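You operate a simulated robot arm through the tools that you are given. There is no shell and no other tool. Be economical: measure what you need, move in short steps, check, and stop when the job is done.

The job below is to be done with a simulated two-armed robot. You get a single attempt, and the scene is never put back.

JOB
Open the upper blue drawer, take the green cap from the inside of the upper blue drawer and put it on top of the felt pad and shut the drawer again. Put the panel on the console end of the board table away on the top of the exit table. Take the lid off the dowel tub and lay it down on the middle of the board table. Stack the pale block marked "maple" from the middle of the board table on top of the pale block that says "pine". Put the oil can marked "HV 32" from the back half of the board table on the white panel there and the oil can labelled "HV 68" on the top of the grey chest. Open the right mixing door. Any order will do. Set down upright: oil can.

Only the result counts: the job must be done as asked and must still hold three seconds after the hand-in. Knocking over, shifting, dropping, spilling or breaking anything else fails it. Lids that push on must go on centred and level and be pressed home; caps that screw on are set level and turned clockwise until they are tight.

ROBOT AND FRAMES
Two 7-joint arms with fingered hands on one trunk, on a base that drives. Base frame: it is fixed to the floor where the robot stands at the start and does not move with it; the origin is under the middle of the robot, x ahead of it, y to its left, z up. Lengths are in m, angles in rad, forces in N, time in s.
The left shoulder is at the start at [0.07, 0.162, 1.071], the right one opposite. With the tool pointing down near the work surface each hand reaches from about 0.3 to 0.8 m from the robot's upright axis, wherever it stands, measured 20 degrees to its own side. Places, roughly: dowel tub [2, 1.5, 1]; felt pad (9x6x4 cm) [1.4, 3.7, 0.8]; green cap (3x3x3 cm) [0.5, 0.2, 0.7]; oil can [2.25, 2, 1]; pale block [2.5, 1.5, 1]; panel [1.75, 1.25, 1]; right mixing door [8.3, 0.9, 0.4]; top of the exit table [7.2, 2.8, 0.9]; top of the grey chest [1.2, 5.6, 0.9]; upper blue drawer [0.5, 0.2, 0.7]; white panel (20x15x1 cm) [1.7, 1.7, 0.9]. Payload 4 kg a hand.
Tool frame (each hand has its own): the origin (TCP) lies between the finger pads and is the grasp point; the fingertips stand 0.026 m ahead of it; z points along the fingers, y is the line along which they close. Largest opening 0.132 m; the body of the gripper starts 0.073 m behind the TCP. The gripper is a hand of 4 fingers: y runs from the thumb to the fingers, the wrist lies at [0, 0, -0.224] in the tool frame, and closing takes about 1.5 s.
Orientation is that of the tool frame in the base frame, as a unit quaternion [w, x, y, z]. With the fingers straight down and closing along the base's y, the tool's x points along the base's -x, its y along +y and its z along -z.

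CONTROLS
- The arms move only by the tool drive_tool. It takes "left_deltas", "right_deltas" or both (then of equal length, played together; a hand with none holds still); each is a list of rows, each a list of 6 numbers: the shift along the base's x, y, z in m, then the turn, a rotation vector about the base's x, y, z in rad. In form: [[x, y, z, wx, wy, wz], ...]. A call has 1 to 20 rows; each row shifts and turns the commanded pose from where the row before left it. "left_jaw" and "right_jaw" are, for a hand that has rows, the opening, from 0 (shut) to 1 (fully open), set as the call begins (left out, the last holds). Each row takes 0.2 s and may step no farther than 0.05 m and 0.15 rad from the row before; otherwise, or with a gripper value out of range, the whole call is refused. Where a pose cannot be reached the arm comes as near as it can. A force on the tool above 40 N (or 10 N above the force at the start of the call, whichever is more), or a blocked arm, ends the call early, and 0.2 s more pass. The fingers move at their own pace (about 0.045 m/s each) and stop on an object; they squeeze with about 22 N. The grip force told is the motor's: it shows also when the fingers shut on nothing. Time passes only in rows, and 0.2 s behind the last, so rows that do not move let the fingers close. The reply holds the time, the measured pose of the TCP, the force on the tool along the base axes, the opening and the grip force, in the units named above and with some noise, with the torque about the TCP (base axes, N m) and any sound that the robot's microphone picked up.
- Cameras (640 x 400 px; columns grow to the right, rows downward): "scene" is now at [0.1346, 0.0123, 1.2919]; the picture's right is [0.15, -0.99, -0.00], its down [-0.64, -0.10, -0.76] and it looks along [0.75, 0.12, -0.65] (base axes); focal length 214 px, centre (320, 200). "left" rides on the left gripper at [-0.073, 0.006, -0.094] in its tool frame; the picture's right is [-0.08, -1.00, 0.00], its down [0.79, -0.06, -0.62] and it looks along [0.61, -0.05, 0.79] (tool axes); focal length 230 px, centre (320, 200). "right" rides on the right gripper at [0.073, 0.006, -0.094] in its tool frame; the picture's right is [-0.08, 1.00, 0.00], its down [-0.79, -0.06, -0.62] and it looks along [-0.61, -0.05, 0.79] (tool axes); focal length 230 px, centre (320, 200). There is no depth. A picture from a camera that has moved, and an enlarged one, comes with that camera's place and axes in the base frame and with its lens.
- camera(camera): a new picture of that camera. It takes no simulated time.
- raise_lower(by): slides the trunk up (or, below 0, down) by that many m; the arms and the scene camera ride with it, the base frame stays. It gives what a move gives, with no picture.
- drive_base(legs): drives the robot by 1 to 6 legs, each [ahead, left, turn to the left] in m, m and rad, along the robot's own axes; the way and the turn of a leg run together, so that a leg with both is an arc; at most 1.5 m and 3.142 rad a leg. The arms and the cameras ride along, it lands a little off, and it stops where it bumps. It gives what a move gives.
- finger_targets(finger1, finger2, finger3, thumb_bend, hand): sets how far each is bent, from 0 (flat) to 1 (curled in); at 0.3 the hand is open as for a grip, at 0.7 the pads meet at the TCP. One left out holds its place. A second passes; each finger stops where it meets its share of the squeeze, and holds until it gets a number again. A gripper value or a shape takes the hand back. It gives what a move gives, with no picture; readings hold the bend of each and the force on the fingers (four entries, about 0 where the hand has none), thumb and palm.
- grasp_type(shape, hand): the hand has 4 fingers and takes this shape, open, in about a second: jaw (thumb against the fingers, like two jaws); tri (thumb and two fingers); tip (a fingertip pinch); poke (one finger out to press); point (the index stretched); flat (the hand flat); cup (the hand cupped); fist (a fist). The gripper value then closes the fingers along that shape, each until it touches; the sizes above hold for jaw. It gives what a move gives, with no picture.
- turn_head(pan, tilt): turns the head with the scene camera to pan (to the left, within 1.501 rad either way) and tilt (down, from -0.506 to 1.204), counted from straight ahead of the robot. It gives what a move gives.
- close_up(camera, box): a new picture of the part [left, top, right, bottom] of that camera's present view, enlarged. It takes no simulated time.
- close_job(): hands the job in; it is judged then, once.

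Work in short steps. Places have to be worked out from the pictures, the camera data and where the tool is seen: move nearer, look again, correct. Check each grasp and each placing, and mend what went wrong. You have 207 turns and 202 pictures in all, those below and enlarged ones among them. Open the grippers and draw the arms clear of the work before you hand the job in, unless the task says otherwise; then end with one line.

The tools are called by a JSON object that holds its "name" and its "arguments". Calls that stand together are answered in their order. drive_tool: Moves the arms, as the interface text tells. Its arguments: {"type":"object","properties":{"left_deltas":{"type":"array"},"left_jaw":{"type":"number"},"right_deltas":{"type":"array"},"right_jaw":{"type":"number"}},"required":[]} The other tools are called the same way: raise_lower (by) slides the trunk up or down; grasp_type (shape, hand) gives the hand a shape; finger_targets (finger1, finger2, finger3, thumb_bend, hand) moves the fingers one by one; drive_base (legs) drives the base; turn_head (pan, tilt) turns the head that bears the scene camera; camera (camera) takes a picture; close_up (camera, box) takes an enlarged picture of a part of a camera's view; close_job () hands the job in.

At the start:

```text
clock: 0.0
left_tcp_pos: [0.6218, 0.111, 1.0532]
left_tcp_rot: [0.0, 0.0, 1.0, 0.0]
left_force: [-0.3, -0.2, 0.5]
left_ft_torque: [-0.03, -0.03, -0.02]
left_opening: 0.1318
left_finger_force: 0.2
left_shape: jaw
left_bend: [0.3, 0.3, 0.3, 0.3]
left_finger forces: [0.0, 0.0, 0.1, 0.0, 0.0, 0.0]
right_tcp_pos: [0.5697, -0.3521, 0.9788]
right_tcp_rot: [0.0, 0.0, 1.0, 0.0]
right_force: [0.0, 0.6, -1.3]
right_ft_torque: [0.03, 0.0, 0.0]
right_opening: 0.1322
right_finger_force: 0.0
right_shape: jaw
right_bend: [0.3, 0.3, 0.3, 0.3]
right_finger forces: [0.1, 0.0, 0.1, 0.0, 0.1, 0.0]
trunk travel left (down, up): [-0.55, 0.39]
robot x, y, heading: [-0.0021, -0.0009, 0.001]
head pan, tilt: [0.154, 0.71]
```

scene: 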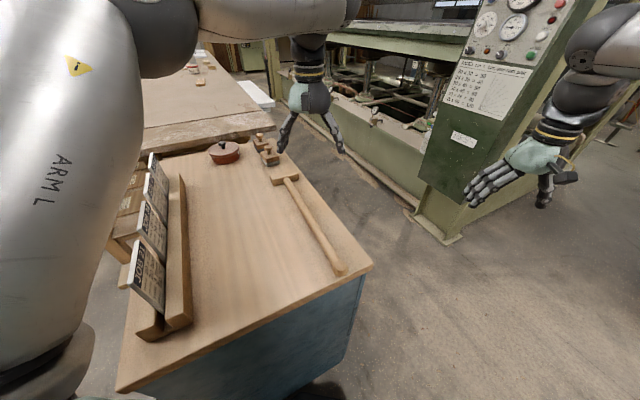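
right: 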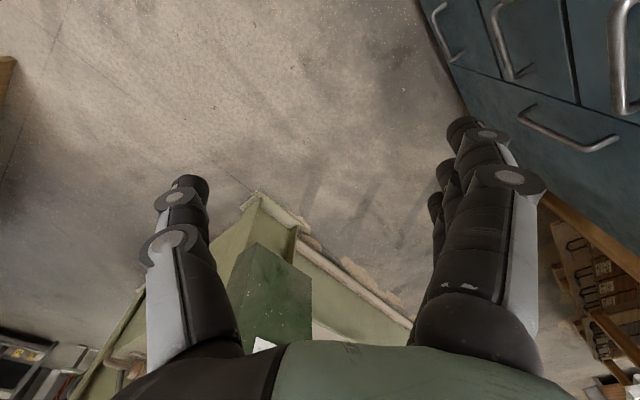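
left: 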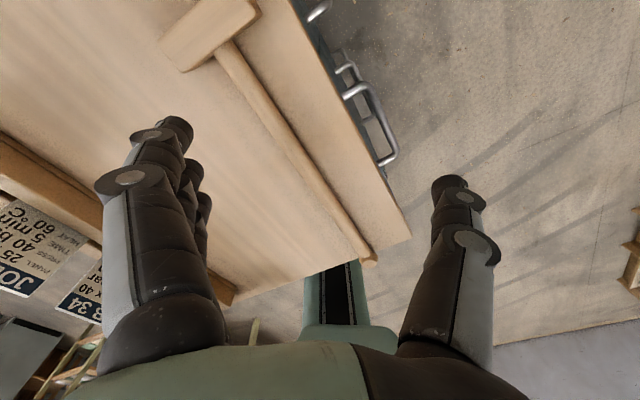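

I'll look around first: the head toward the right/down of the chest and then around.

{"name": "turn_head", "arguments": {"pan": 0.0, "tilt": 0.2}}

{"name": "camera", "arguments": {"camera": "scene"}}

{"name": "turn_head", "arguments": {"pan": 0.9, "tilt": 0.3}}

{"name": "camera", "arguments": {"camera": "scene"}}

```text
clock: 0.9
left_tcp_pos: [0.6223, 0.1118, 1.0517]
left_tcp_rot: [-0.001, 0.0, 1.0, 0.0]
left_force: [1.3, -0.4, 0.3]
left_ft_torque: [-0.03, 0.04, 0.0]
left_opening: 0.1318
left_finger_force: 0.1
left_shape: jaw
left_bend: [0.3, 0.3, 0.3, 0.3]
left_finger forces: [0.0, 0.0, 0.0, 0.0, 0.0, 0.0]
right_tcp_pos: [0.5702, -0.3518, 0.9787]
right_tcp_rot: [0.0, 0.0, 1.0, 0.001]
right_force: [0.2, -0.3, 0.7]
right_ft_torque: [0.0, -0.01, -0.04]
right_opening: 0.1321
right_finger_force: 0.1
right_shape: jaw
right_bend: [0.3, 0.3, 0.3, 0.3]
right_finger forces: [0.1, 0.1, 0.0, 0.1, 0.0, 0.0]
trunk travel left (down, up): [-0.55, 0.39]
robot x, y, heading: [-0.0001, 0.0008, -0.002]
head pan, tilt: [0.0, 0.201]
```

```text
198 pictures are left
camera scene: at [0.1443, -0.0007, 1.3381], right [0.0, -1.0, 0.0], down [-0.2, 0.0, -0.98], along [0.98, 0.0, -0.2], focal length 214 px, centre (320, 200)
```

scene: 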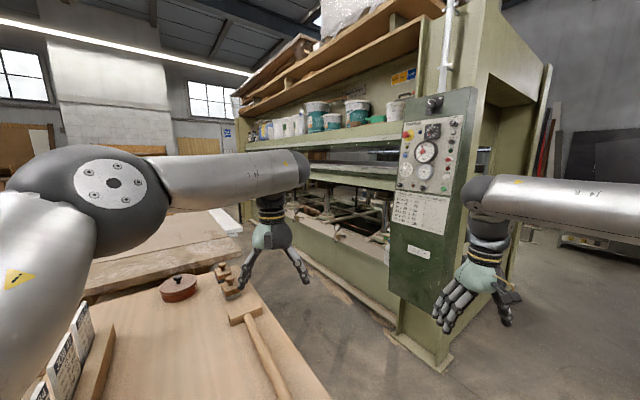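

```text
clock: 2.1
left_tcp_pos: [0.6216, 0.1111, 1.0519]
left_tcp_rot: [-0.001, 0.0, 1.0, 0.0]
left_force: [0.0, -0.5, 0.2]
left_ft_torque: [0.04, 0.0, -0.01]
left_opening: 0.1318
left_finger_force: 0.0
left_shape: jaw
left_bend: [0.3, 0.3, 0.3, 0.3]
left_finger forces: [0.0, 0.1, 0.0, 0.1, 0.0, 0.0]
right_tcp_pos: [0.5714, -0.3518, 0.979]
right_tcp_rot: [0.001, 0.001, 1.0, 0.0]
right_force: [0.0, 0.4, -0.5]
right_ft_torque: [-0.01, 0.01, 0.01]
right_opening: 0.1317
right_finger_force: 0.1
right_shape: jaw
right_bend: [0.3, 0.3, 0.3, 0.3]
right_finger forces: [0.0, 0.0, 0.1, 0.1, 0.1, 0.0]
trunk travel left (down, up): [-0.55, 0.39]
robot x, y, heading: [-0.0013, 0.0002, -0.002]
head pan, tilt: [0.901, 0.3]
```

```text
197 pictures are left
camera scene: at [0.1092, 0.0724, 1.329], right [0.78, -0.62, 0.0], down [-0.18, -0.23, -0.96], along [0.59, 0.75, -0.3], focal length 214 px, centre (320, 200)
```

scene: 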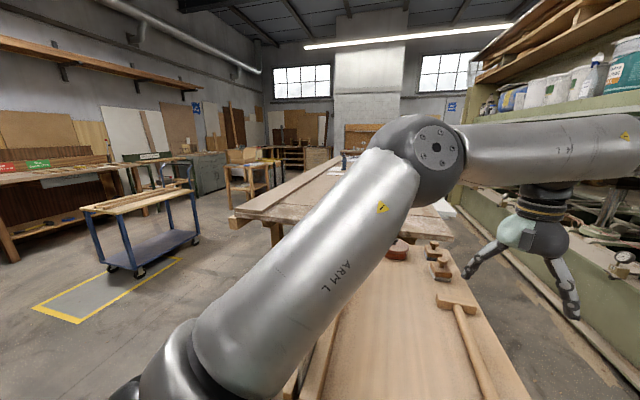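

The chest is turned relative to me, with the drawer face to the right-front. I raise a bit and slide right to get a view of that face.

{"name": "drive_base", "arguments": {"legs": [[0, -0.55, 0]]}}

{"name": "turn_head", "arguments": {"pan": 0.75, "tilt": 0.6}}

{"name": "camera", "arguments": {"camera": "scene"}}

{"name": "turn_head", "arguments": {"pan": -0.5, "tilt": 0.5}}

{"name": "camera", "arguments": {"camera": "scene"}}

```text
clock: 5.2
left_tcp_pos: [0.6214, -0.4251, 1.053]
left_tcp_rot: [-0.002, 0.001, 1.0, 0.001]
left_force: [-1.1, -0.4, -0.2]
left_ft_torque: [0.03, 0.02, -0.02]
left_opening: 0.1318
left_finger_force: 0.1
left_shape: jaw
left_bend: [0.3, 0.3, 0.3, 0.3]
left_finger forces: [0.0, 0.0, 0.0, 0.0, 0.0, 0.0]
right_tcp_pos: [0.5695, -0.8899, 0.979]
right_tcp_rot: [0.0, 0.0, 1.0, 0.0]
right_force: [-0.5, -0.2, -1.0]
right_ft_torque: [-0.03, 0.01, -0.02]
right_opening: 0.1318
right_finger_force: 0.0
right_shape: jaw
right_bend: [0.3, 0.3, 0.3, 0.3]
right_finger forces: [0.0, 0.0, 0.1, 0.0, 0.1, 0.0]
trunk travel left (down, up): [-0.55, 0.39]
robot x, y, heading: [0.0012, -0.5374, -0.004]
head pan, tilt: [0.901, 0.3]
```

```text
clock: 6.0
left_tcp_pos: [0.621, -0.4246, 1.0517]
left_tcp_rot: [-0.001, 0.0, 1.0, 0.0]
left_force: [0.5, 0.0, -0.8]
left_ft_torque: [-0.03, 0.0, 0.01]
left_opening: 0.1318
left_finger_force: 0.1
left_shape: jaw
left_bend: [0.3, 0.3, 0.3, 0.3]
left_finger forces: [0.1, 0.0, 0.0, 0.0, 0.0, 0.0]
right_tcp_pos: [0.5689, -0.8885, 0.9794]
right_tcp_rot: [0.0, 0.001, 1.0, -0.001]
right_force: [-0.3, 0.4, 1.1]
right_ft_torque: [0.01, 0.0, 0.03]
right_opening: 0.1315
right_finger_force: 0.2
right_shape: jaw
right_bend: [0.3, 0.3, 0.3, 0.3]
right_finger forces: [0.1, 0.0, 0.0, 0.0, 0.0, 0.1]
trunk travel left (down, up): [-0.55, 0.39]
robot x, y, heading: [-0.0037, -0.5348, -0.003]
head pan, tilt: [0.75, 0.6]
```

```text
196 pictures are left
camera scene: at [0.1153, -0.4759, 1.3015], right [0.68, -0.73, 0.0], down [-0.41, -0.38, -0.83], along [0.6, 0.56, -0.56], focal length 214 px, centre (320, 200)
```

scene: 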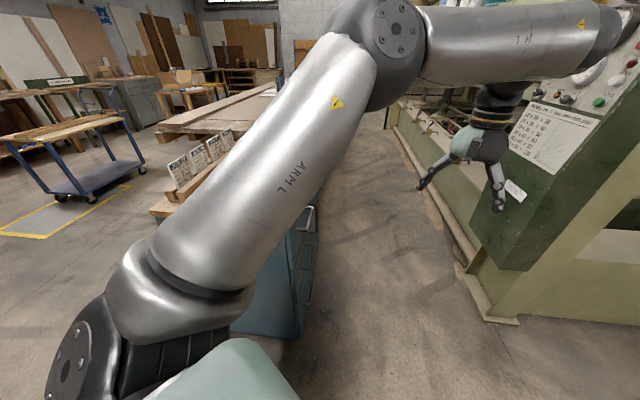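

```text
clock: 7.5
left_tcp_pos: [0.62, -0.4255, 1.0524]
left_tcp_rot: [0.0, 0.0, 1.0, -0.001]
left_force: [0.5, 0.0, -0.3]
left_ft_torque: [-0.02, 0.01, 0.04]
left_opening: 0.1317
left_finger_force: 0.1
left_shape: jaw
left_bend: [0.3, 0.3, 0.3, 0.3]
left_finger forces: [0.0, 0.0, 0.1, 0.0, 0.1, 0.0]
right_tcp_pos: [0.569, -0.8886, 0.9794]
right_tcp_rot: [0.0, 0.001, 1.0, 0.0]
right_force: [0.2, 0.2, -0.3]
right_ft_torque: [0.0, 0.0, -0.05]
right_opening: 0.1315
right_finger_force: 0.1
right_shape: jaw
right_bend: [0.3, 0.3, 0.3, 0.3]
right_finger forces: [0.1, 0.0, 0.1, 0.0, 0.1, 0.0]
trunk travel left (down, up): [-0.55, 0.39]
robot x, y, heading: [-0.0007, -0.5353, -0.003]
head pan, tilt: [-0.499, 0.499]
```

```text
195 pictures are left
camera scene: at [0.1304, -0.5799, 1.3105], right [-0.48, -0.88, 0.0], down [-0.42, 0.23, -0.88], along [0.77, -0.42, -0.48], focal length 214 px, centre (320, 200)
```

scene: 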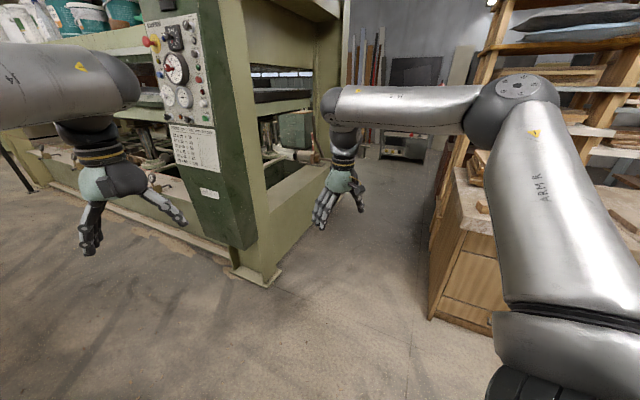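

The drawer face runs along about 48° from corner (0.43,-0.04). I turn to face it and drive in front, keeping clear of the press.

{"name": "drive_base", "arguments": {"legs": [[0, 0, 2.1], [-0.4, -0.65, 0]]}}

{"name": "turn_head", "arguments": {"pan": 0.0, "tilt": 0.75}}

{"name": "camera", "arguments": {"camera": "scene"}}

```text
clock: 16.7
left_tcp_pos: [0.3855, -0.0676, 1.0534]
left_tcp_rot: [0.001, 0.867, -0.498, 0.0]
left_force: [0.3, -0.1, 0.3]
left_ft_torque: [0.01, 0.0, 0.0]
left_opening: 0.1316
left_finger_force: 0.1
left_shape: jaw
left_bend: [0.3, 0.3, 0.3, 0.3]
left_finger forces: [0.0, 0.0, 0.0, 0.0, 0.0, 0.0]
right_tcp_pos: [0.8122, 0.1226, 0.9792]
right_tcp_rot: [0.0, 0.867, -0.498, 0.0]
right_force: [-0.2, -1.1, 0.4]
right_ft_torque: [-0.02, 0.01, -0.03]
right_opening: 0.1319
right_finger_force: 0.1
right_shape: jaw
right_bend: [0.3, 0.3, 0.3, 0.3]
right_finger forces: [0.1, 0.1, 0.1, 0.1, 0.0, 0.0]
trunk travel left (down, up): [-0.55, 0.39]
robot x, y, heading: [0.7998, -0.5448, 2.103]
head pan, tilt: [-0.499, 0.499]
```

```text
clock: 17.6
left_tcp_pos: [0.3857, -0.0668, 1.0525]
left_tcp_rot: [0.002, 0.867, -0.498, 0.0]
left_force: [0.1, -0.7, -0.1]
left_ft_torque: [0.01, 0.0, 0.01]
left_opening: 0.1318
left_finger_force: 0.0
left_shape: jaw
left_bend: [0.3, 0.3, 0.3, 0.3]
left_finger forces: [0.1, 0.1, 0.0, 0.0, 0.0, 0.0]
right_tcp_pos: [0.8126, 0.1238, 0.9786]
right_tcp_rot: [0.0, 0.868, -0.497, 0.0]
right_force: [-0.8, -0.9, -0.2]
right_ft_torque: [0.0, -0.02, -0.02]
right_opening: 0.1317
right_finger_force: 0.0
right_shape: jaw
right_bend: [0.3, 0.3, 0.3, 0.3]
right_finger forces: [0.0, 0.0, 0.1, 0.0, 0.0, 0.0]
trunk travel left (down, up): [-0.55, 0.39]
robot x, y, heading: [0.7935, -0.5483, 2.1]
head pan, tilt: [0.0, 0.75]
```

```text
194 pictures are left
camera scene: at [0.729, -0.4333, 1.2886], right [0.86, 0.5, 0.0], down [0.34, -0.59, -0.73], along [-0.37, 0.63, -0.68], focal length 214 px, centre (320, 200)
```

scene: 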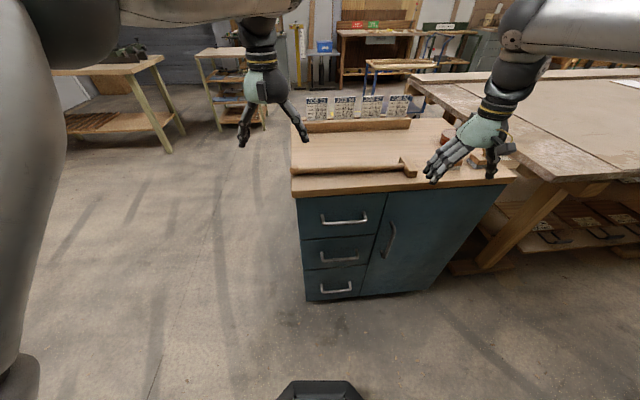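

The chest has three drawers on the left and a door on the right; the top drawer handle is at about (0.55, 0.045, 0.72), face direction about 35°. I align the heading and pull both hands back and away.

{"name": "drive_base", "arguments": {"legs": [[-0.02, 0.09, 0.09]]}}

{"name": "drive_tool", "arguments": {"left_deltas": [[0.01, -0.045, 0, 0, 0, 0], [0.01, -0.045, 0, 0, 0, 0], [0.01, -0.045, 0, 0, 0, 0], [0.01, -0.045, 0, 0, 0, 0]], "right_deltas": [[0.029, -0.041, 0, 0, 0, 0], [0.029, -0.041, 0, 0, 0, 0], [0.029, -0.041, 0, 0, 0, 0], [0.029, -0.041, 0, 0, 0, 0]]}}

{"name": "raise_lower", "arguments": {"by": -0.2}}

{"name": "camera", "arguments": {"camera": "scene"}}

```text
clock: 18.8
left_tcp_pos: [0.2816, -0.1702, 1.0527]
left_tcp_rot: [0.001, 0.889, -0.459, 0.0]
left_force: [0.4, 0.1, 0.8]
left_ft_torque: [0.0, 0.01, -0.01]
left_opening: 0.1319
left_finger_force: 0.0
left_shape: jaw
left_bend: [0.3, 0.3, 0.3, 0.3]
left_finger forces: [0.1, 0.1, 0.1, 0.0, 0.1, 0.1]
right_tcp_pos: [0.6895, 0.0563, 0.979]
right_tcp_rot: [-0.001, 0.889, -0.458, 0.0]
right_force: [0.9, 1.0, 1.1]
right_ft_torque: [0.02, -0.04, 0.0]
right_opening: 0.1318
right_finger_force: 0.1
right_shape: jaw
right_bend: [0.3, 0.3, 0.3, 0.3]
right_finger forces: [0.1, 0.0, 0.0, 0.0, 0.0, 0.0]
trunk travel left (down, up): [-0.55, 0.39]
robot x, y, heading: [0.7319, -0.611, 2.189]
head pan, tilt: [0.0, 0.75]
```

```text
refused: row 1 steps farther than a row can; nothing moved
```

```text
clock: 20.8
left_tcp_pos: [0.2832, -0.1699, 0.8578]
left_tcp_rot: [0.0, 0.888, -0.459, 0.0]
left_force: [-0.6, 0.2, -0.4]
left_ft_torque: [-0.02, -0.03, -0.02]
left_opening: 0.1317
left_finger_force: 0.1
left_shape: jaw
left_bend: [0.3, 0.3, 0.3, 0.3]
left_finger forces: [0.0, 0.0, 0.0, 0.0, 0.1, 0.1]
right_tcp_pos: [0.6906, 0.0582, 0.7915]
right_tcp_rot: [-0.003, 0.887, -0.463, -0.009]
right_force: [10.1, -2.6, 16.0]
right_ft_torque: [-0.52, 1.15, 0.48]
right_opening: 0.1317
right_finger_force: 0.0
right_shape: jaw
right_bend: [0.3, 0.3, 0.29, 0.3]
right_finger forces: [0.0, 0.1, 16.5, 0.1, 0.1, 0.0]
trunk travel left (down, up): [-0.354, 0.586]
robot x, y, heading: [0.7314, -0.6135, 2.182]
head pan, tilt: [0.0, 0.75]
stopped: the force on the tool passed its limit at 46 N (the readings are from after the stop); the commanded pose is now the measured one
```

```text
193 pictures are left
camera scene: at [0.6573, -0.5057, 1.0927], right [0.82, 0.58, 0.0], down [0.39, -0.56, -0.73], along [-0.42, 0.6, -0.68], focal length 214 px, centre (320, 200)
```

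scene: 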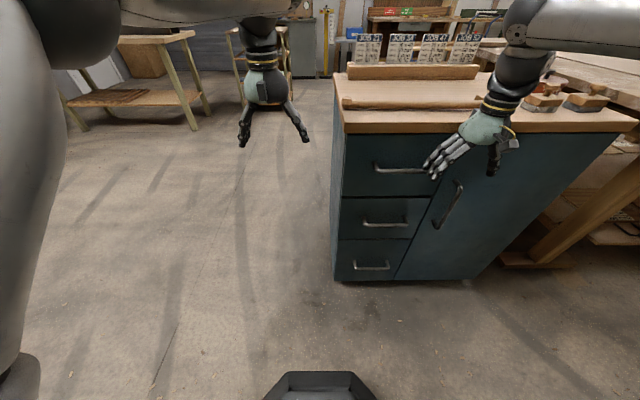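

The right hand's move was refused, so the lowering touched a finger on the chest edge. I lift first, then draw the right hand back.

{"name": "drive_tool", "arguments": {"right_deltas": [[0, 0, 0.045, 0, 0, 0], [0, 0, 0.045, 0, 0, 0], [0.026, -0.037, 0.02, 0, 0, 0], [0.028, -0.04, 0, 0, 0, 0], [0.028, -0.04, 0, 0, 0, 0], [0.028, -0.04, 0, 0, 0, 0], [0.028, -0.04, 0, 0, 0, 0]]}}

{"name": "camera", "arguments": {"camera": "scene"}}

```text
clock: 22.4
left_tcp_pos: [0.2825, -0.1713, 0.8559]
left_tcp_rot: [0.001, 0.888, -0.46, 0.0]
left_force: [0.4, 0.6, -0.1]
left_ft_torque: [-0.02, 0.03, -0.02]
left_opening: 0.1319
left_finger_force: 0.0
left_shape: jaw
left_bend: [0.3, 0.3, 0.3, 0.3]
left_finger forces: [0.0, 0.0, 0.0, 0.1, 0.0, 0.1]
right_tcp_pos: [0.7593, -0.1312, 0.845]
right_tcp_rot: [-0.003, 0.887, -0.461, -0.006]
right_force: [-0.8, -0.3, -0.5]
right_ft_torque: [0.01, 0.07, 0.02]
right_opening: 0.1318
right_finger_force: 0.0
right_shape: jaw
right_bend: [0.3, 0.3, 0.3, 0.3]
right_finger forces: [0.0, 0.0, 0.1, 0.0, 0.1, 0.0]
right hand out of reach, approached as far as the arm can: row 2, 3, 5, 6, 7
trunk travel left (down, up): [-0.354, 0.586]
robot x, y, heading: [0.7315, -0.6138, 2.189]
head pan, tilt: [0.0, 0.75]
```

```text
192 pictures are left
camera scene: at [0.6569, -0.5052, 1.0927], right [0.82, 0.58, 0.0], down [0.39, -0.56, -0.73], along [-0.42, 0.6, -0.68], focal length 214 px, centre (320, 200)
```

scene: 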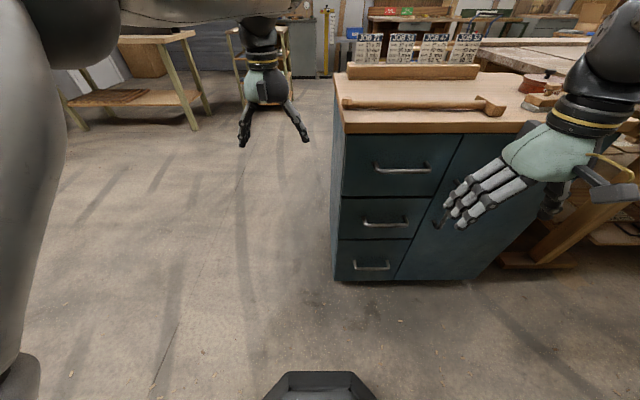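

Handle is at about (0.557, 0.055, 0.735). I pitch the right hand forward while moving to a stand-off in front of the handle.

{"name": "drive_tool", "arguments": {"right_deltas": [[-0.02, 0.012, 0, 0.1167, 0.0823, 0], [-0.02, 0.012, 0, 0.1167, 0.0823, 0], [-0.02, 0.012, 0, 0.1167, 0.0823, 0], [-0.015, 0.012, -0.01, 0.1167, 0.0823, 0], [-0.015, 0.012, -0.01, 0.1167, 0.0823, 0], [-0.015, 0.01, -0.01, 0.1167, 0.0823, 0], [-0.013, 0.01, -0.01, 0.1167, 0.0823, 0], [-0.005, 0.008, -0.01, 0.1167, 0.0823, 0], [-0.005, 0, -0.01, 0.1167, 0.0823, 0], [-0.005, 0, -0.01, 0.1167, 0.0823, 0], [0, 0, -0.01, 0.1167, 0.0823, 0]]}}

{"name": "camera", "arguments": {"camera": "scene"}}

```text
clock: 24.8
left_tcp_pos: [0.2805, -0.1705, 0.8567]
left_tcp_rot: [-0.001, 0.888, -0.46, 0.0]
left_force: [1.2, -0.8, -0.7]
left_ft_torque: [-0.01, -0.02, 0.04]
left_opening: 0.1321
left_finger_force: 0.0
left_shape: jaw
left_bend: [0.3, 0.3, 0.3, 0.3]
left_finger forces: [0.0, 0.0, 0.0, 0.1, 0.1, 0.1]
right_tcp_pos: [0.6075, -0.017, 0.79]
right_tcp_rot: [-0.272, 0.713, -0.364, -0.534]
right_force: [0.2, -0.4, 0.7]
right_ft_torque: [-0.01, -0.01, 0.02]
right_opening: 0.1319
right_finger_force: 0.0
right_shape: jaw
right_bend: [0.3, 0.3, 0.3, 0.3]
right_finger forces: [0.1, 0.0, 0.0, 0.0, 0.1, 0.0]
right hand out of reach, approached as far as the arm can: row 6, 7, 8, 9, 10, 11
trunk travel left (down, up): [-0.354, 0.586]
robot x, y, heading: [0.7313, -0.6113, 2.187]
head pan, tilt: [0.0, 0.75]
```

```text
191 pictures are left
camera scene: at [0.6561, -0.5054, 1.0927], right [0.82, 0.58, 0.0], down [0.39, -0.56, -0.73], along [-0.42, 0.6, -0.68], focal length 214 px, centre (320, 200)
```

scene: 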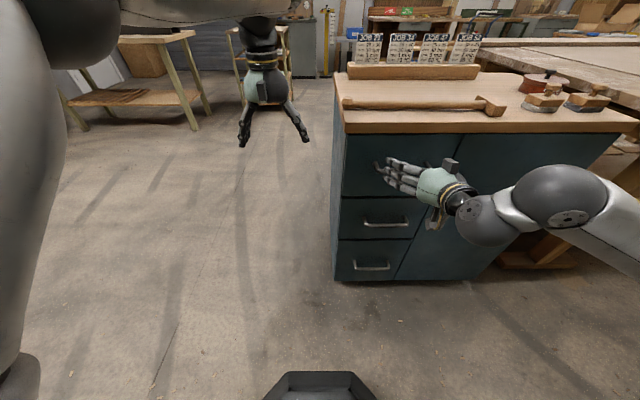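

Pitch reached about 74°. Now I roll so that the closing direction becomes vertical (thumb up), watching for reach.

{"name": "drive_tool", "arguments": {"right_deltas": [[0, 0, 0, 0.0823, -0.1167, 0], [0, 0, 0, 0.0823, -0.1167, 0], [0, 0, 0, 0.0823, -0.1167, 0], [0, 0, 0, 0.0823, -0.1167, 0], [0, 0, 0, 0.0823, -0.1167, 0], [0, 0, 0, 0.0823, -0.1167, 0], [0, 0, 0, 0.0823, -0.1167, 0], [0, 0, 0, 0.0823, -0.1167, 0], [0, 0, 0, 0.0823, -0.1167, 0], [0, 0, 0, 0.0823, -0.1167, 0], [0, 0, 0, 0.0823, -0.1167, 0]]}}

{"name": "camera", "arguments": {"camera": "scene"}}

{"name": "camera", "arguments": {"camera": "right"}}

```text
clock: 26.8
left_tcp_pos: [0.2846, -0.1718, 0.8569]
left_tcp_rot: [-0.001, 0.888, -0.459, 0.0]
left_force: [0.8, 0.3, -0.4]
left_ft_torque: [-0.02, 0.03, -0.01]
left_opening: 0.1319
left_finger_force: 0.1
left_shape: jaw
left_bend: [0.3, 0.3, 0.3, 0.3]
left_finger forces: [0.0, 0.1, 0.1, 0.1, 0.0, 0.0]
right_tcp_pos: [0.5762, 0.0035, 0.8364]
right_tcp_rot: [-0.631, 0.749, 0.03, -0.2]
right_force: [9.8, -25.7, -14.6]
right_ft_torque: [-1.74, -1.13, 0.87]
right_opening: 0.132
right_finger_force: 0.1
right_shape: jaw
right_bend: [0.23, 0.19, 0.13, 0.3]
right_finger forces: [4.6, 9.1, 12.2, 0.1, 0.1, 0.0]
right hand out of reach, approached as far as the arm can: row 6, 7, 8, 9, 10
trunk travel left (down, up): [-0.354, 0.586]
robot x, y, heading: [0.7299, -0.6123, 2.185]
head pan, tilt: [0.0, 0.75]
stopped in row 10 (right hand): the force on the tool passed its limit at 42 N (the readings are from after the stop); the commanded pose is now the measured one
```

```text
190 pictures are left
camera scene: at [0.6571, -0.5068, 1.0926], right [0.82, 0.58, 0.0], down [0.39, -0.56, -0.73], along [-0.42, 0.6, -0.68], focal length 214 px, centre (320, 200)
```

scene: 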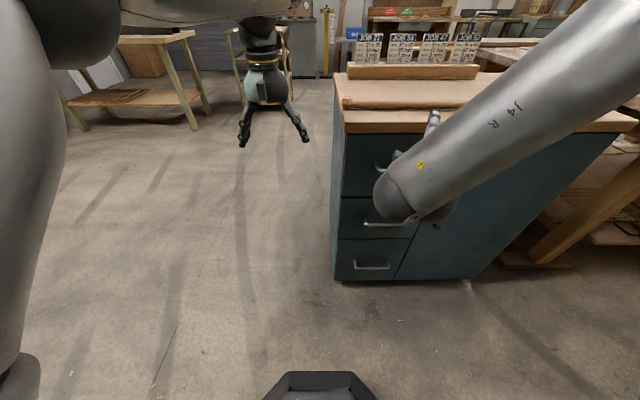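

```text
189 pictures are left
camera right: at [0.674, -0.0639, 0.8226], right [-0.28, -0.22, -0.93], down [-0.5, -0.8, 0.34], along [-0.82, 0.56, 0.11], focal length 230 px, centre (320, 200)
```

right: 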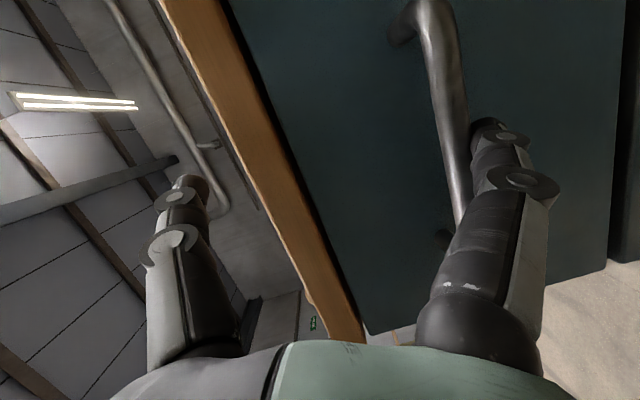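

The fingers touched the face while rolling. I back the hand away and see the pose.

{"name": "drive_tool", "arguments": {"right_deltas": [[0.023, -0.033, 0, 0, 0, 0], [0.023, -0.033, 0, 0, 0, 0], [0.012, -0.016, 0, 0, 0, 0]]}}

{"name": "raise_lower", "arguments": {"by": -0.1}}

{"name": "camera", "arguments": {"camera": "scene"}}

{"name": "camera", "arguments": {"camera": "right"}}

```text
clock: 27.6
left_tcp_pos: [0.2825, -0.1707, 0.856]
left_tcp_rot: [-0.001, 0.888, -0.459, 0.001]
left_force: [-0.2, 0.4, 1.3]
left_ft_torque: [0.04, -0.01, 0.0]
left_opening: 0.1322
left_finger_force: 0.1
left_shape: jaw
left_bend: [0.3, 0.3, 0.3, 0.3]
left_finger forces: [0.1, 0.0, 0.0, 0.0, 0.0, 0.0]
right_tcp_pos: [0.5898, -0.0466, 0.8481]
right_tcp_rot: [-0.635, 0.745, 0.028, -0.201]
right_force: [-0.5, -0.4, 0.3]
right_ft_torque: [-0.05, -0.01, -0.04]
right_opening: 0.1322
right_finger_force: 0.1
right_shape: jaw
right_bend: [0.3, 0.3, 0.3, 0.3]
right_finger forces: [0.1, 0.0, 0.0, 0.0, 0.1, 0.0]
right hand out of reach, approached as far as the arm can: row 1, 2, 3
trunk travel left (down, up): [-0.354, 0.586]
robot x, y, heading: [0.7301, -0.6111, 2.181]
head pan, tilt: [0.0, 0.75]
```

```text
clock: 28.9
left_tcp_pos: [0.2842, -0.1699, 0.7569]
left_tcp_rot: [0.0, 0.888, -0.46, 0.0]
left_force: [-0.6, 0.7, 0.4]
left_ft_torque: [0.0, 0.0, -0.01]
left_opening: 0.1319
left_finger_force: 0.0
left_shape: jaw
left_bend: [0.3, 0.3, 0.3, 0.3]
left_finger forces: [0.1, 0.0, 0.0, 0.0, 0.1, 0.0]
right_tcp_pos: [0.5904, -0.0462, 0.7477]
right_tcp_rot: [-0.635, 0.745, 0.029, -0.201]
right_force: [0.0, -0.1, -0.8]
right_ft_torque: [0.02, 0.02, -0.04]
right_opening: 0.132
right_finger_force: 0.1
right_shape: jaw
right_bend: [0.3, 0.3, 0.3, 0.3]
right_finger forces: [0.0, 0.0, 0.0, 0.1, 0.0, 0.0]
trunk travel left (down, up): [-0.254, 0.686]
robot x, y, heading: [0.7298, -0.615, 2.186]
head pan, tilt: [0.0, 0.75]
```

```text
188 pictures are left
camera scene: at [0.6568, -0.5053, 0.9927], right [0.82, 0.58, 0.0], down [0.39, -0.56, -0.73], along [-0.42, 0.6, -0.68], focal length 214 px, centre (320, 200)
```

scene: 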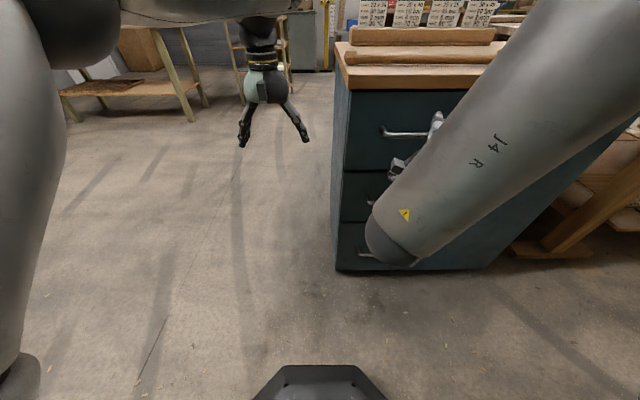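

```text
187 pictures are left
camera right: at [0.6877, -0.1121, 0.7334], right [-0.28, -0.21, -0.93], down [-0.5, -0.8, 0.34], along [-0.82, 0.56, 0.12], focal length 230 px, centre (320, 200)
```

right: 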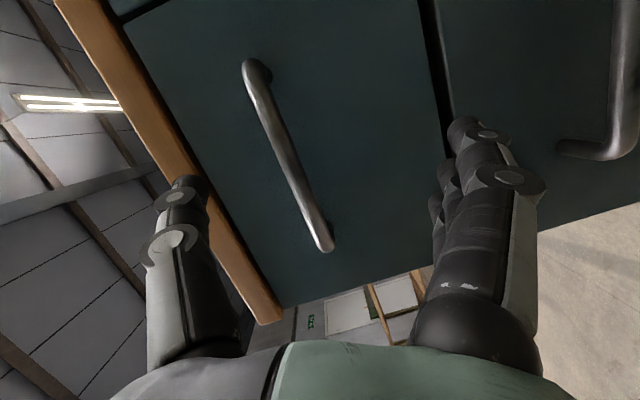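

Handle now well visible; triangulated to about (0.556, 0.025, 0.765). I straighten the hand's orientation with the face normal and align to a pregrasp.

{"name": "drive_tool", "arguments": {"right_deltas": [[0.01, -0.004, 0.006, 0.084, -0.05, 0.088], [0.008, 0, 0.006, 0.084, -0.05, 0.088], [0, 0, 0.005, 0.084, -0.05, 0.088]]}}

{"name": "camera", "arguments": {"camera": "right"}}

```text
clock: 29.7
left_tcp_pos: [0.284, -0.1701, 0.7571]
left_tcp_rot: [0.0, 0.888, -0.46, 0.001]
left_force: [0.0, -0.4, -0.1]
left_ft_torque: [0.0, 0.01, 0.01]
left_opening: 0.132
left_finger_force: 0.0
left_shape: jaw
left_bend: [0.3, 0.3, 0.3, 0.3]
left_finger forces: [0.1, 0.0, 0.1, 0.0, 0.0, 0.1]
right_tcp_pos: [0.5757, -0.0306, 0.7961]
right_tcp_rot: [0.687, -0.663, -0.2, 0.221]
right_force: [-0.2, -1.0, -0.9]
right_ft_torque: [0.04, -0.02, -0.02]
right_opening: 0.1321
right_finger_force: 0.1
right_shape: jaw
right_bend: [0.3, 0.3, 0.3, 0.3]
right_finger forces: [0.0, 0.1, 0.0, 0.0, 0.0, 0.1]
right hand out of reach, approached as far as the arm can: row 1, 2
trunk travel left (down, up): [-0.254, 0.686]
robot x, y, heading: [0.7304, -0.6136, 2.187]
head pan, tilt: [0.0, 0.75]
```

```text
186 pictures are left
camera right: at [0.688, -0.0658, 0.7847], right [-0.1, -0.02, -0.99], down [-0.29, -0.95, 0.05], along [-0.95, 0.3, 0.09], focal length 230 px, centre (320, 200)
```

right: 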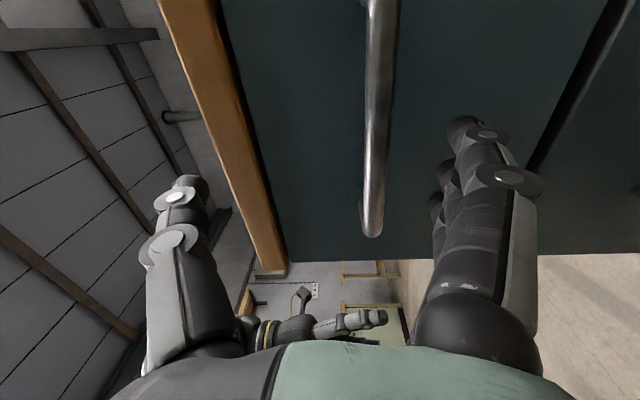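

Orientation is nearly right; bar is about 3 cm below centre and 5.5 cm ahead. I lower and move forward.

{"name": "drive_tool", "arguments": {"right_deltas": [[0.004, 0.003, -0.017, 0, 0, 0], [0.004, 0.003, -0.017, 0, 0, 0], [-0.011, 0.016, 0, 0, 0, 0], [-0.011, 0.016, 0, 0, 0, 0], [-0.008, 0.012, 0, 0, 0, 0]]}}

{"name": "camera", "arguments": {"camera": "right"}}

```text
clock: 30.9
left_tcp_pos: [0.2855, -0.1714, 0.7581]
left_tcp_rot: [0.001, 0.887, -0.461, 0.001]
left_force: [0.8, 0.2, -1.1]
left_ft_torque: [-0.01, 0.01, -0.02]
left_opening: 0.1319
left_finger_force: 0.0
left_shape: jaw
left_bend: [0.3, 0.3, 0.3, 0.3]
left_finger forces: [0.1, 0.1, 0.0, 0.0, 0.0, 0.0]
right_tcp_pos: [0.5537, 0.0058, 0.7917]
right_tcp_rot: [0.687, -0.662, -0.197, 0.223]
right_force: [18.8, -17.2, 7.2]
right_ft_torque: [-1.35, -1.22, 0.26]
right_opening: 0.1317
right_finger_force: 0.0
right_shape: jaw
right_bend: [0.29, 0.29, 0.3, 0.3]
right_finger forces: [2.6, 7.9, 14.8, 0.1, 0.0, 0.0]
right hand out of reach, approached as far as the arm can: row 1, 2
trunk travel left (down, up): [-0.254, 0.686]
robot x, y, heading: [0.7362, -0.6125, 2.185]
head pan, tilt: [0.0, 0.75]
stopped in row 5 (right hand): the force on the tool passed its limit at 42 N (the readings are from after the stop); the commanded pose is now the measured one
```

```text
185 pictures are left
camera right: at [0.6669, -0.0291, 0.7796], right [-0.11, -0.02, -0.99], down [-0.29, -0.95, 0.05], along [-0.95, 0.3, 0.1], focal length 230 px, centre (320, 200)
```

right: 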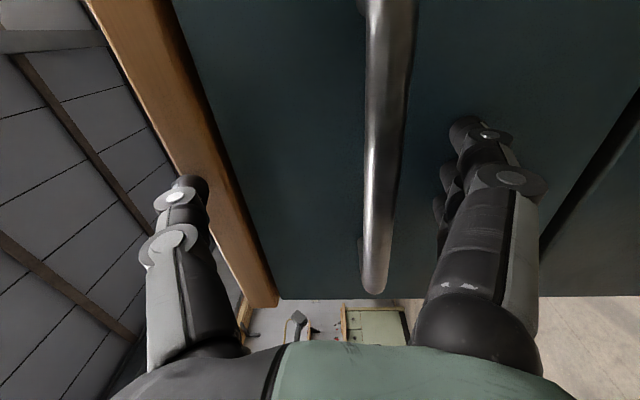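

The fingers reach the face; the bar is about 3.3 cm lower than the TCP. I back off slightly, lower the trunk, then look again.

{"name": "drive_tool", "arguments": {"right_deltas": [[0.007, -0.01, 0, 0, 0, 0]]}}

{"name": "raise_lower", "arguments": {"by": -0.033}}

{"name": "camera", "arguments": {"camera": "right"}}

```text
clock: 31.3
left_tcp_pos: [0.2833, -0.169, 0.7564]
left_tcp_rot: [0.001, 0.888, -0.46, 0.001]
left_force: [0.4, 0.6, 0.6]
left_ft_torque: [-0.01, 0.0, 0.03]
left_opening: 0.1321
left_finger_force: 0.1
left_shape: jaw
left_bend: [0.3, 0.3, 0.3, 0.3]
left_finger forces: [0.0, 0.0, 0.0, 0.0, 0.1, 0.1]
right_tcp_pos: [0.5592, -0.0001, 0.7887]
right_tcp_rot: [0.686, -0.664, -0.197, 0.222]
right_force: [0.5, -0.9, 0.5]
right_ft_torque: [-0.06, 0.0, 0.0]
right_opening: 0.132
right_finger_force: 0.1
right_shape: jaw
right_bend: [0.3, 0.3, 0.3, 0.3]
right_finger forces: [0.1, 0.0, 0.0, 0.1, 0.0, 0.1]
trunk travel left (down, up): [-0.254, 0.686]
robot x, y, heading: [0.7355, -0.6128, 2.185]
head pan, tilt: [0.0, 0.75]
```

```text
clock: 32.0
left_tcp_pos: [0.2831, -0.1698, 0.7246]
left_tcp_rot: [0.0, 0.888, -0.46, 0.001]
left_force: [-0.9, 0.1, 0.2]
left_ft_torque: [0.03, 0.03, 0.01]
left_opening: 0.1317
left_finger_force: 0.1
left_shape: jaw
left_bend: [0.3, 0.3, 0.3, 0.3]
left_finger forces: [0.0, 0.0, 0.1, 0.0, 0.1, 0.1]
right_tcp_pos: [0.5595, -0.0011, 0.7553]
right_tcp_rot: [0.686, -0.663, -0.196, 0.224]
right_force: [-0.6, 0.3, 0.7]
right_ft_torque: [0.0, -0.01, 0.01]
right_opening: 0.132
right_finger_force: 0.0
right_shape: jaw
right_bend: [0.3, 0.3, 0.3, 0.3]
right_finger forces: [0.0, 0.2, 0.0, 0.0, 0.0, 0.0]
trunk travel left (down, up): [-0.221, 0.719]
robot x, y, heading: [0.7337, -0.6124, 2.183]
head pan, tilt: [0.0, 0.75]
```

```text
184 pictures are left
camera right: at [0.672, -0.0359, 0.7448], right [-0.11, -0.03, -0.99], down [-0.29, -0.95, 0.06], along [-0.95, 0.3, 0.1], focal length 230 px, centre (320, 200)
```

right: 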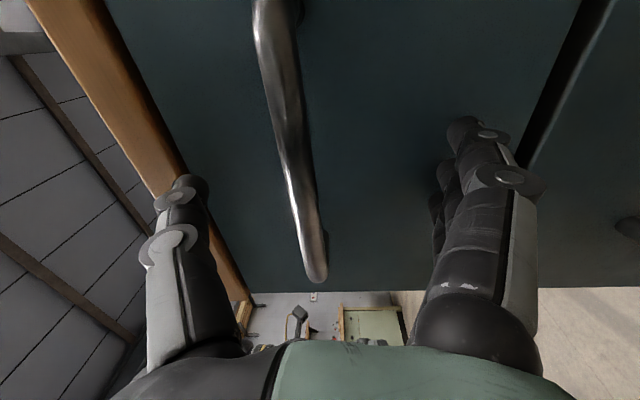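

The bar lies between thumb and fingers now. I close on it.

{"name": "drive_tool", "arguments": {"right_deltas": [[-0.003, 0.004, 0.003, 0, 0, 0], [0, 0, 0, 0, 0, 0], [0, 0, 0, 0, 0, 0], [0, 0, 0, 0, 0, 0], [0, 0, 0, 0, 0, 0], [0, 0, 0, 0, 0, 0], [0, 0, 0, 0, 0, 0], [0, 0, 0, 0, 0, 0]], "right_jaw": 0}}

{"name": "camera", "arguments": {"camera": "right"}}

```text
clock: 33.9
left_tcp_pos: [0.283, -0.17, 0.7244]
left_tcp_rot: [0.001, 0.888, -0.46, 0.001]
left_force: [0.2, -0.7, 0.4]
left_ft_torque: [0.01, 0.0, 0.02]
left_opening: 0.1318
left_finger_force: 0.1
left_shape: jaw
left_bend: [0.3, 0.3, 0.3, 0.3]
left_finger forces: [0.0, 0.1, 0.0, 0.0, 0.1, 0.0]
right_tcp_pos: [0.5571, 0.0039, 0.7593]
right_tcp_rot: [0.687, -0.663, -0.198, 0.223]
right_force: [-1.2, 1.1, 1.9]
right_ft_torque: [-0.03, -0.05, 0.03]
right_opening: 0.0
right_finger_force: 11.2
right_shape: jaw
right_bend: [0.65, 0.61, 0.65, 0.69]
right_finger forces: [0.0, 0.1, 0.0, 0.0, 2.6, 0.0]
trunk travel left (down, up): [-0.221, 0.719]
robot x, y, heading: [0.731, -0.6122, 2.189]
head pan, tilt: [0.0, 0.75]
```

```text
183 pictures are left
camera right: at [0.6695, -0.0314, 0.748], right [-0.11, -0.02, -0.99], down [-0.29, -0.95, 0.06], along [-0.95, 0.3, 0.1], focal length 230 px, centre (320, 200)
```

right: 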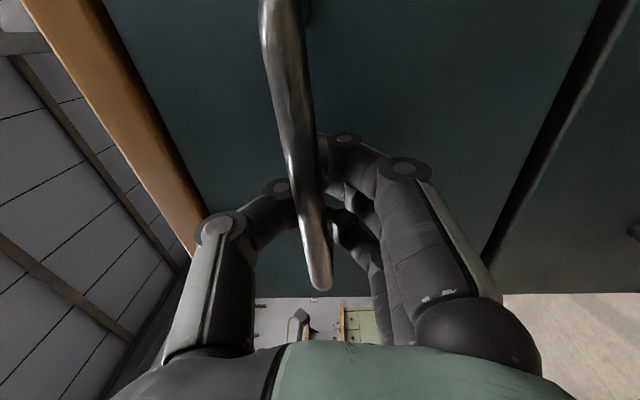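

The closed fingers have hooked behind the bar. I pull gently along the face normal.

{"name": "drive_tool", "arguments": {"right_deltas": [[0.0115, -0.0163, 0, 0, 0, 0], [0.0115, -0.0163, 0, 0, 0, 0], [0.0115, -0.0163, 0, 0, 0, 0]]}}

{"name": "camera", "arguments": {"camera": "right"}}

{"name": "camera", "arguments": {"camera": "scene"}}

```text
clock: 34.6
left_tcp_pos: [0.2841, -0.1707, 0.7232]
left_tcp_rot: [-0.001, 0.887, -0.461, 0.001]
left_force: [-0.3, -0.3, 0.9]
left_ft_torque: [-0.03, -0.03, -0.01]
left_opening: 0.1317
left_finger_force: 0.0
left_shape: jaw
left_bend: [0.3, 0.3, 0.3, 0.3]
left_finger forces: [0.0, 0.0, 0.0, 0.1, 0.0, 0.1]
right_tcp_pos: [0.5673, -0.0123, 0.7588]
right_tcp_rot: [0.686, -0.663, -0.198, 0.223]
right_force: [-2.7, -2.8, 6.6]
right_ft_torque: [-0.05, -0.04, -0.03]
right_opening: 0.0
right_finger_force: 22.5
right_shape: jaw
right_bend: [0.67, 0.6, 0.67, 0.69]
right_finger forces: [0.1, 0.1, 0.3, 0.0, 6.9, 0.0]
right hand out of reach, approached as far as the arm can: row 2, 3
trunk travel left (down, up): [-0.221, 0.719]
robot x, y, heading: [0.7324, -0.6107, 2.186]
head pan, tilt: [0.0, 0.75]
```

```text
182 pictures are left
camera right: at [0.6806, -0.0478, 0.7484], right [-0.11, -0.02, -0.99], down [-0.29, -0.95, 0.06], along [-0.95, 0.3, 0.1], focal length 230 px, centre (320, 200)
```

right: 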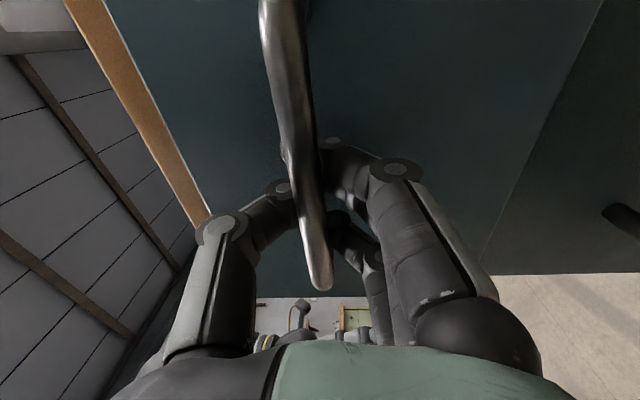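

```text
181 pictures are left
camera scene: at [0.6568, -0.5062, 0.9597], right [0.82, 0.58, 0.0], down [0.39, -0.56, -0.73], along [-0.42, 0.6, -0.68], focal length 214 px, centre (320, 200)
```

scene: 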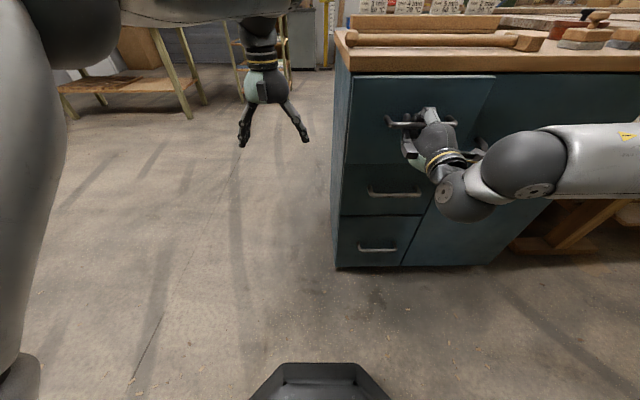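

It works; the drawer moves. The arm is at its limit, so I pull by backing the base.

{"name": "drive_base", "arguments": {"legs": [[-0.14, 0, 0]]}}

{"name": "camera", "arguments": {"camera": "scene"}}

```text
clock: 36.0
left_tcp_pos: [0.3647, -0.2842, 0.7241]
left_tcp_rot: [0.0, 0.888, -0.46, 0.0]
left_force: [0.8, -0.2, 0.0]
left_ft_torque: [-0.05, 0.04, -0.03]
left_opening: 0.132
left_finger_force: 0.0
left_shape: jaw
left_bend: [0.3, 0.3, 0.3, 0.3]
left_finger forces: [0.0, 0.1, 0.0, 0.0, 0.0, 0.0]
right_tcp_pos: [0.6497, -0.1256, 0.7591]
right_tcp_rot: [0.687, -0.664, -0.196, 0.223]
right_force: [2.1, 0.8, 6.6]
right_ft_torque: [-0.04, -0.09, -0.01]
right_opening: 0.0
right_finger_force: 21.8
right_shape: jaw
right_bend: [0.67, 0.6, 0.67, 0.69]
right_finger forces: [0.1, 0.1, 0.2, 0.0, 8.5, 0.0]
trunk travel left (down, up): [-0.221, 0.719]
robot x, y, heading: [0.8123, -0.7263, 2.181]
head pan, tilt: [0.0, 0.75]
```

```text
180 pictures are left
camera scene: at [0.7383, -0.62, 0.9598], right [0.82, 0.58, 0.0], down [0.39, -0.56, -0.73], along [-0.42, 0.6, -0.68], focal length 214 px, centre (320, 200)
```

scene: 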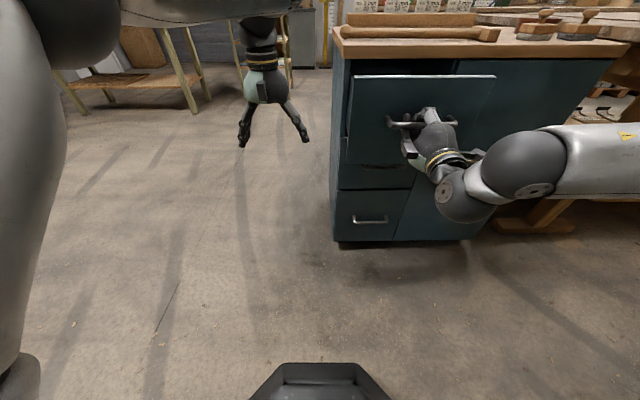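

Drawer is ~0.15 m out. A bit more, then release.

{"name": "drive_base", "arguments": {"legs": [[-0.08, 0, 0]]}}

{"name": "drive_tool", "arguments": {"right_deltas": [[-0.003, 0.004, 0, 0, 0, 0], [0, 0, 0, 0, 0, 0], [0, 0, 0, 0, 0, 0], [0, 0, 0, 0, 0, 0], [0, 0, 0, 0, 0, 0], [0, 0, 0, 0, 0, 0], [0, 0, 0, 0, 0, 0]], "right_jaw": 1}}

{"name": "camera", "arguments": {"camera": "right"}}

```text
clock: 37.0
left_tcp_pos: [0.413, -0.3502, 0.7246]
left_tcp_rot: [0.0, 0.888, -0.461, 0.0]
left_force: [0.9, 0.1, 0.4]
left_ft_torque: [-0.01, 0.02, 0.01]
left_opening: 0.1321
left_finger_force: 0.1
left_shape: jaw
left_bend: [0.3, 0.3, 0.3, 0.3]
left_finger forces: [0.1, 0.0, 0.0, 0.0, 0.0, 0.0]
right_tcp_pos: [0.698, -0.1921, 0.7598]
right_tcp_rot: [0.687, -0.663, -0.195, 0.222]
right_force: [3.0, 1.1, 6.6]
right_ft_torque: [-0.07, 0.0, 0.03]
right_opening: 0.0001
right_finger_force: 21.6
right_shape: jaw
right_bend: [0.67, 0.61, 0.67, 0.69]
right_finger forces: [0.1, 0.0, 0.2, 0.0, 8.6, 0.0]
trunk travel left (down, up): [-0.221, 0.719]
robot x, y, heading: [0.861, -0.7982, 2.18]
head pan, tilt: [0.0, 0.75]
```

```text
clock: 38.6
left_tcp_pos: [0.4123, -0.3505, 0.7241]
left_tcp_rot: [0.001, 0.887, -0.461, 0.001]
left_force: [-0.5, -0.1, 0.0]
left_ft_torque: [-0.02, -0.01, 0.01]
left_opening: 0.1319
left_finger_force: 0.1
left_shape: jaw
left_bend: [0.3, 0.3, 0.3, 0.3]
left_finger forces: [0.0, 0.0, 0.0, 0.1, 0.1, 0.1]
right_tcp_pos: [0.6937, -0.1874, 0.7595]
right_tcp_rot: [0.686, -0.664, -0.196, 0.222]
right_force: [0.1, 1.0, 0.1]
right_ft_torque: [-0.02, -0.03, 0.01]
right_opening: 0.1321
right_finger_force: 0.1
right_shape: jaw
right_bend: [0.3, 0.3, 0.3, 0.3]
right_finger forces: [0.1, 0.0, 0.1, 0.0, 0.0, 0.0]
trunk travel left (down, up): [-0.221, 0.719]
robot x, y, heading: [0.8587, -0.7935, 2.18]
head pan, tilt: [0.0, 0.75]
```

```text
179 pictures are left
camera right: at [0.8067, -0.2232, 0.7479], right [-0.11, -0.02, -0.99], down [-0.3, -0.95, 0.06], along [-0.95, 0.3, 0.1], focal length 230 px, centre (320, 200)
```

right: 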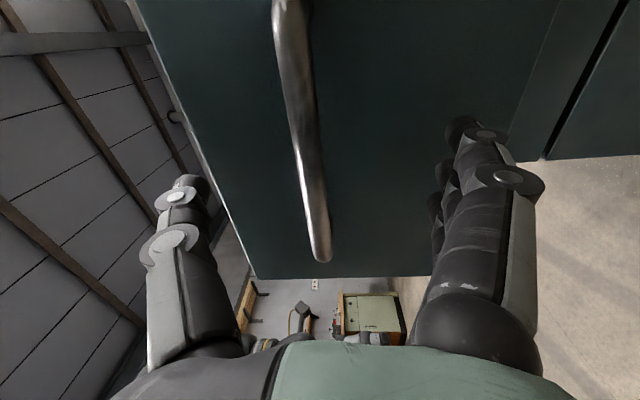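

Released. I back off a little and raise the trunk to see into the drawer.

{"name": "drive_base", "arguments": {"legs": [[-0.08, 0, 0]]}}

{"name": "raise_lower", "arguments": {"by": 0.45}}

{"name": "camera", "arguments": {"camera": "scene"}}

```text
clock: 39.7
left_tcp_pos: [0.4596, -0.415, 0.7252]
left_tcp_rot: [0.0, 0.887, -0.462, 0.0]
left_force: [0.5, -0.3, -0.2]
left_ft_torque: [0.01, 0.01, -0.01]
left_opening: 0.1319
left_finger_force: 0.1
left_shape: jaw
left_bend: [0.3, 0.3, 0.3, 0.3]
left_finger forces: [0.0, 0.0, 0.0, 0.1, 0.1, 0.0]
right_tcp_pos: [0.7432, -0.255, 0.7589]
right_tcp_rot: [0.687, -0.664, -0.195, 0.221]
right_force: [0.6, -0.5, 0.3]
right_ft_torque: [-0.02, 0.01, 0.02]
right_opening: 0.1319
right_finger_force: 0.0
right_shape: jaw
right_bend: [0.3, 0.3, 0.3, 0.3]
right_finger forces: [0.1, 0.0, 0.0, 0.1, 0.0, 0.0]
trunk travel left (down, up): [-0.221, 0.719]
robot x, y, heading: [0.9077, -0.8593, 2.186]
head pan, tilt: [0.0, 0.75]
```

```text
refused: 0.45 is not a number from -0.4 to 0.4
```

```text
178 pictures are left
camera scene: at [0.832, -0.7526, 0.9597], right [0.82, 0.57, 0.0], down [0.39, -0.56, -0.73], along [-0.42, 0.6, -0.68], focal length 214 px, centre (320, 200)
```

scene: 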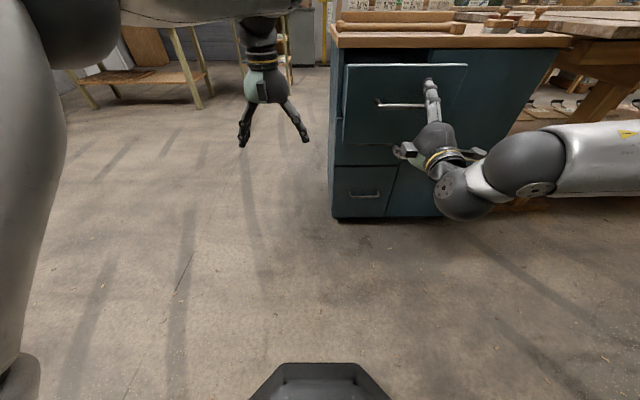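

Raising by 0.4 now.

{"name": "raise_lower", "arguments": {"by": 0.4}}

{"name": "camera", "arguments": {"camera": "scene"}}

```text
clock: 43.5
left_tcp_pos: [0.4582, -0.4144, 1.1244]
left_tcp_rot: [0.001, 0.887, -0.462, 0.0]
left_force: [0.2, 0.4, -0.7]
left_ft_torque: [-0.01, 0.01, 0.01]
left_opening: 0.1322
left_finger_force: 0.1
left_shape: jaw
left_bend: [0.3, 0.3, 0.3, 0.3]
left_finger forces: [0.0, 0.0, 0.1, 0.0, 0.0, 0.0]
right_tcp_pos: [0.7426, -0.254, 1.1588]
right_tcp_rot: [0.687, -0.664, -0.195, 0.222]
right_force: [0.3, 0.2, -0.5]
right_ft_torque: [0.01, 0.01, -0.01]
right_opening: 0.1319
right_finger_force: 0.0
right_shape: jaw
right_bend: [0.3, 0.3, 0.3, 0.3]
right_finger forces: [0.1, 0.0, 0.0, 0.0, 0.0, 0.0]
trunk travel left (down, up): [-0.621, 0.319]
robot x, y, heading: [0.9094, -0.8641, 2.181]
head pan, tilt: [0.0, 0.75]
```

```text
177 pictures are left
camera scene: at [0.8314, -0.7517, 1.3595], right [0.82, 0.57, 0.0], down [0.39, -0.56, -0.73], along [-0.42, 0.6, -0.68], focal length 214 px, centre (320, 200)
```

scene: 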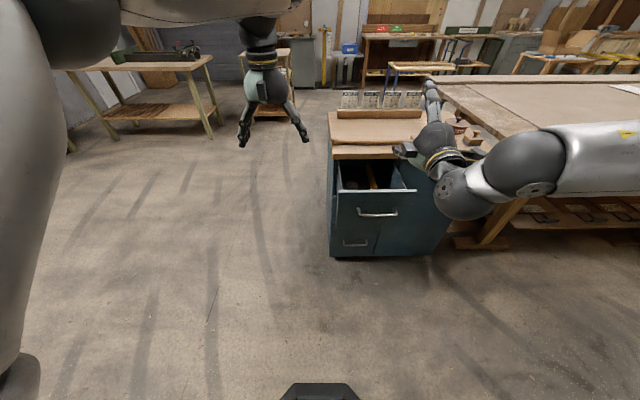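

{"name": "close_up", "arguments": {"camera": "scene", "box": [310, 130, 450, 260]}}

```text
3.08 times, centred on (380, 195) of scene
camera zoom: at [0.8314, -0.7517, 1.3595], right [0.82, 0.57, 0.0], down [0.39, -0.56, -0.73], along [-0.42, 0.6, -0.68], focal length 660 px, centre (135, 215)
```

zoom: 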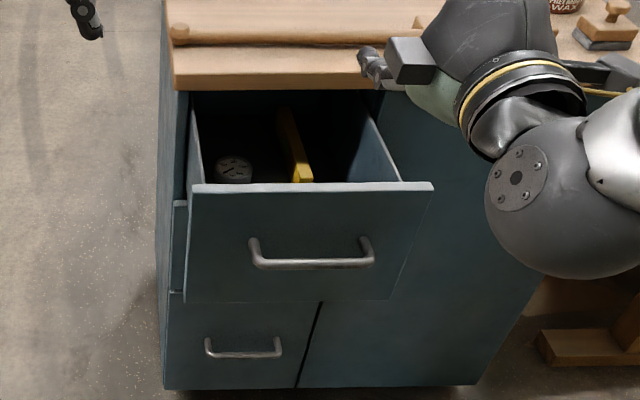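

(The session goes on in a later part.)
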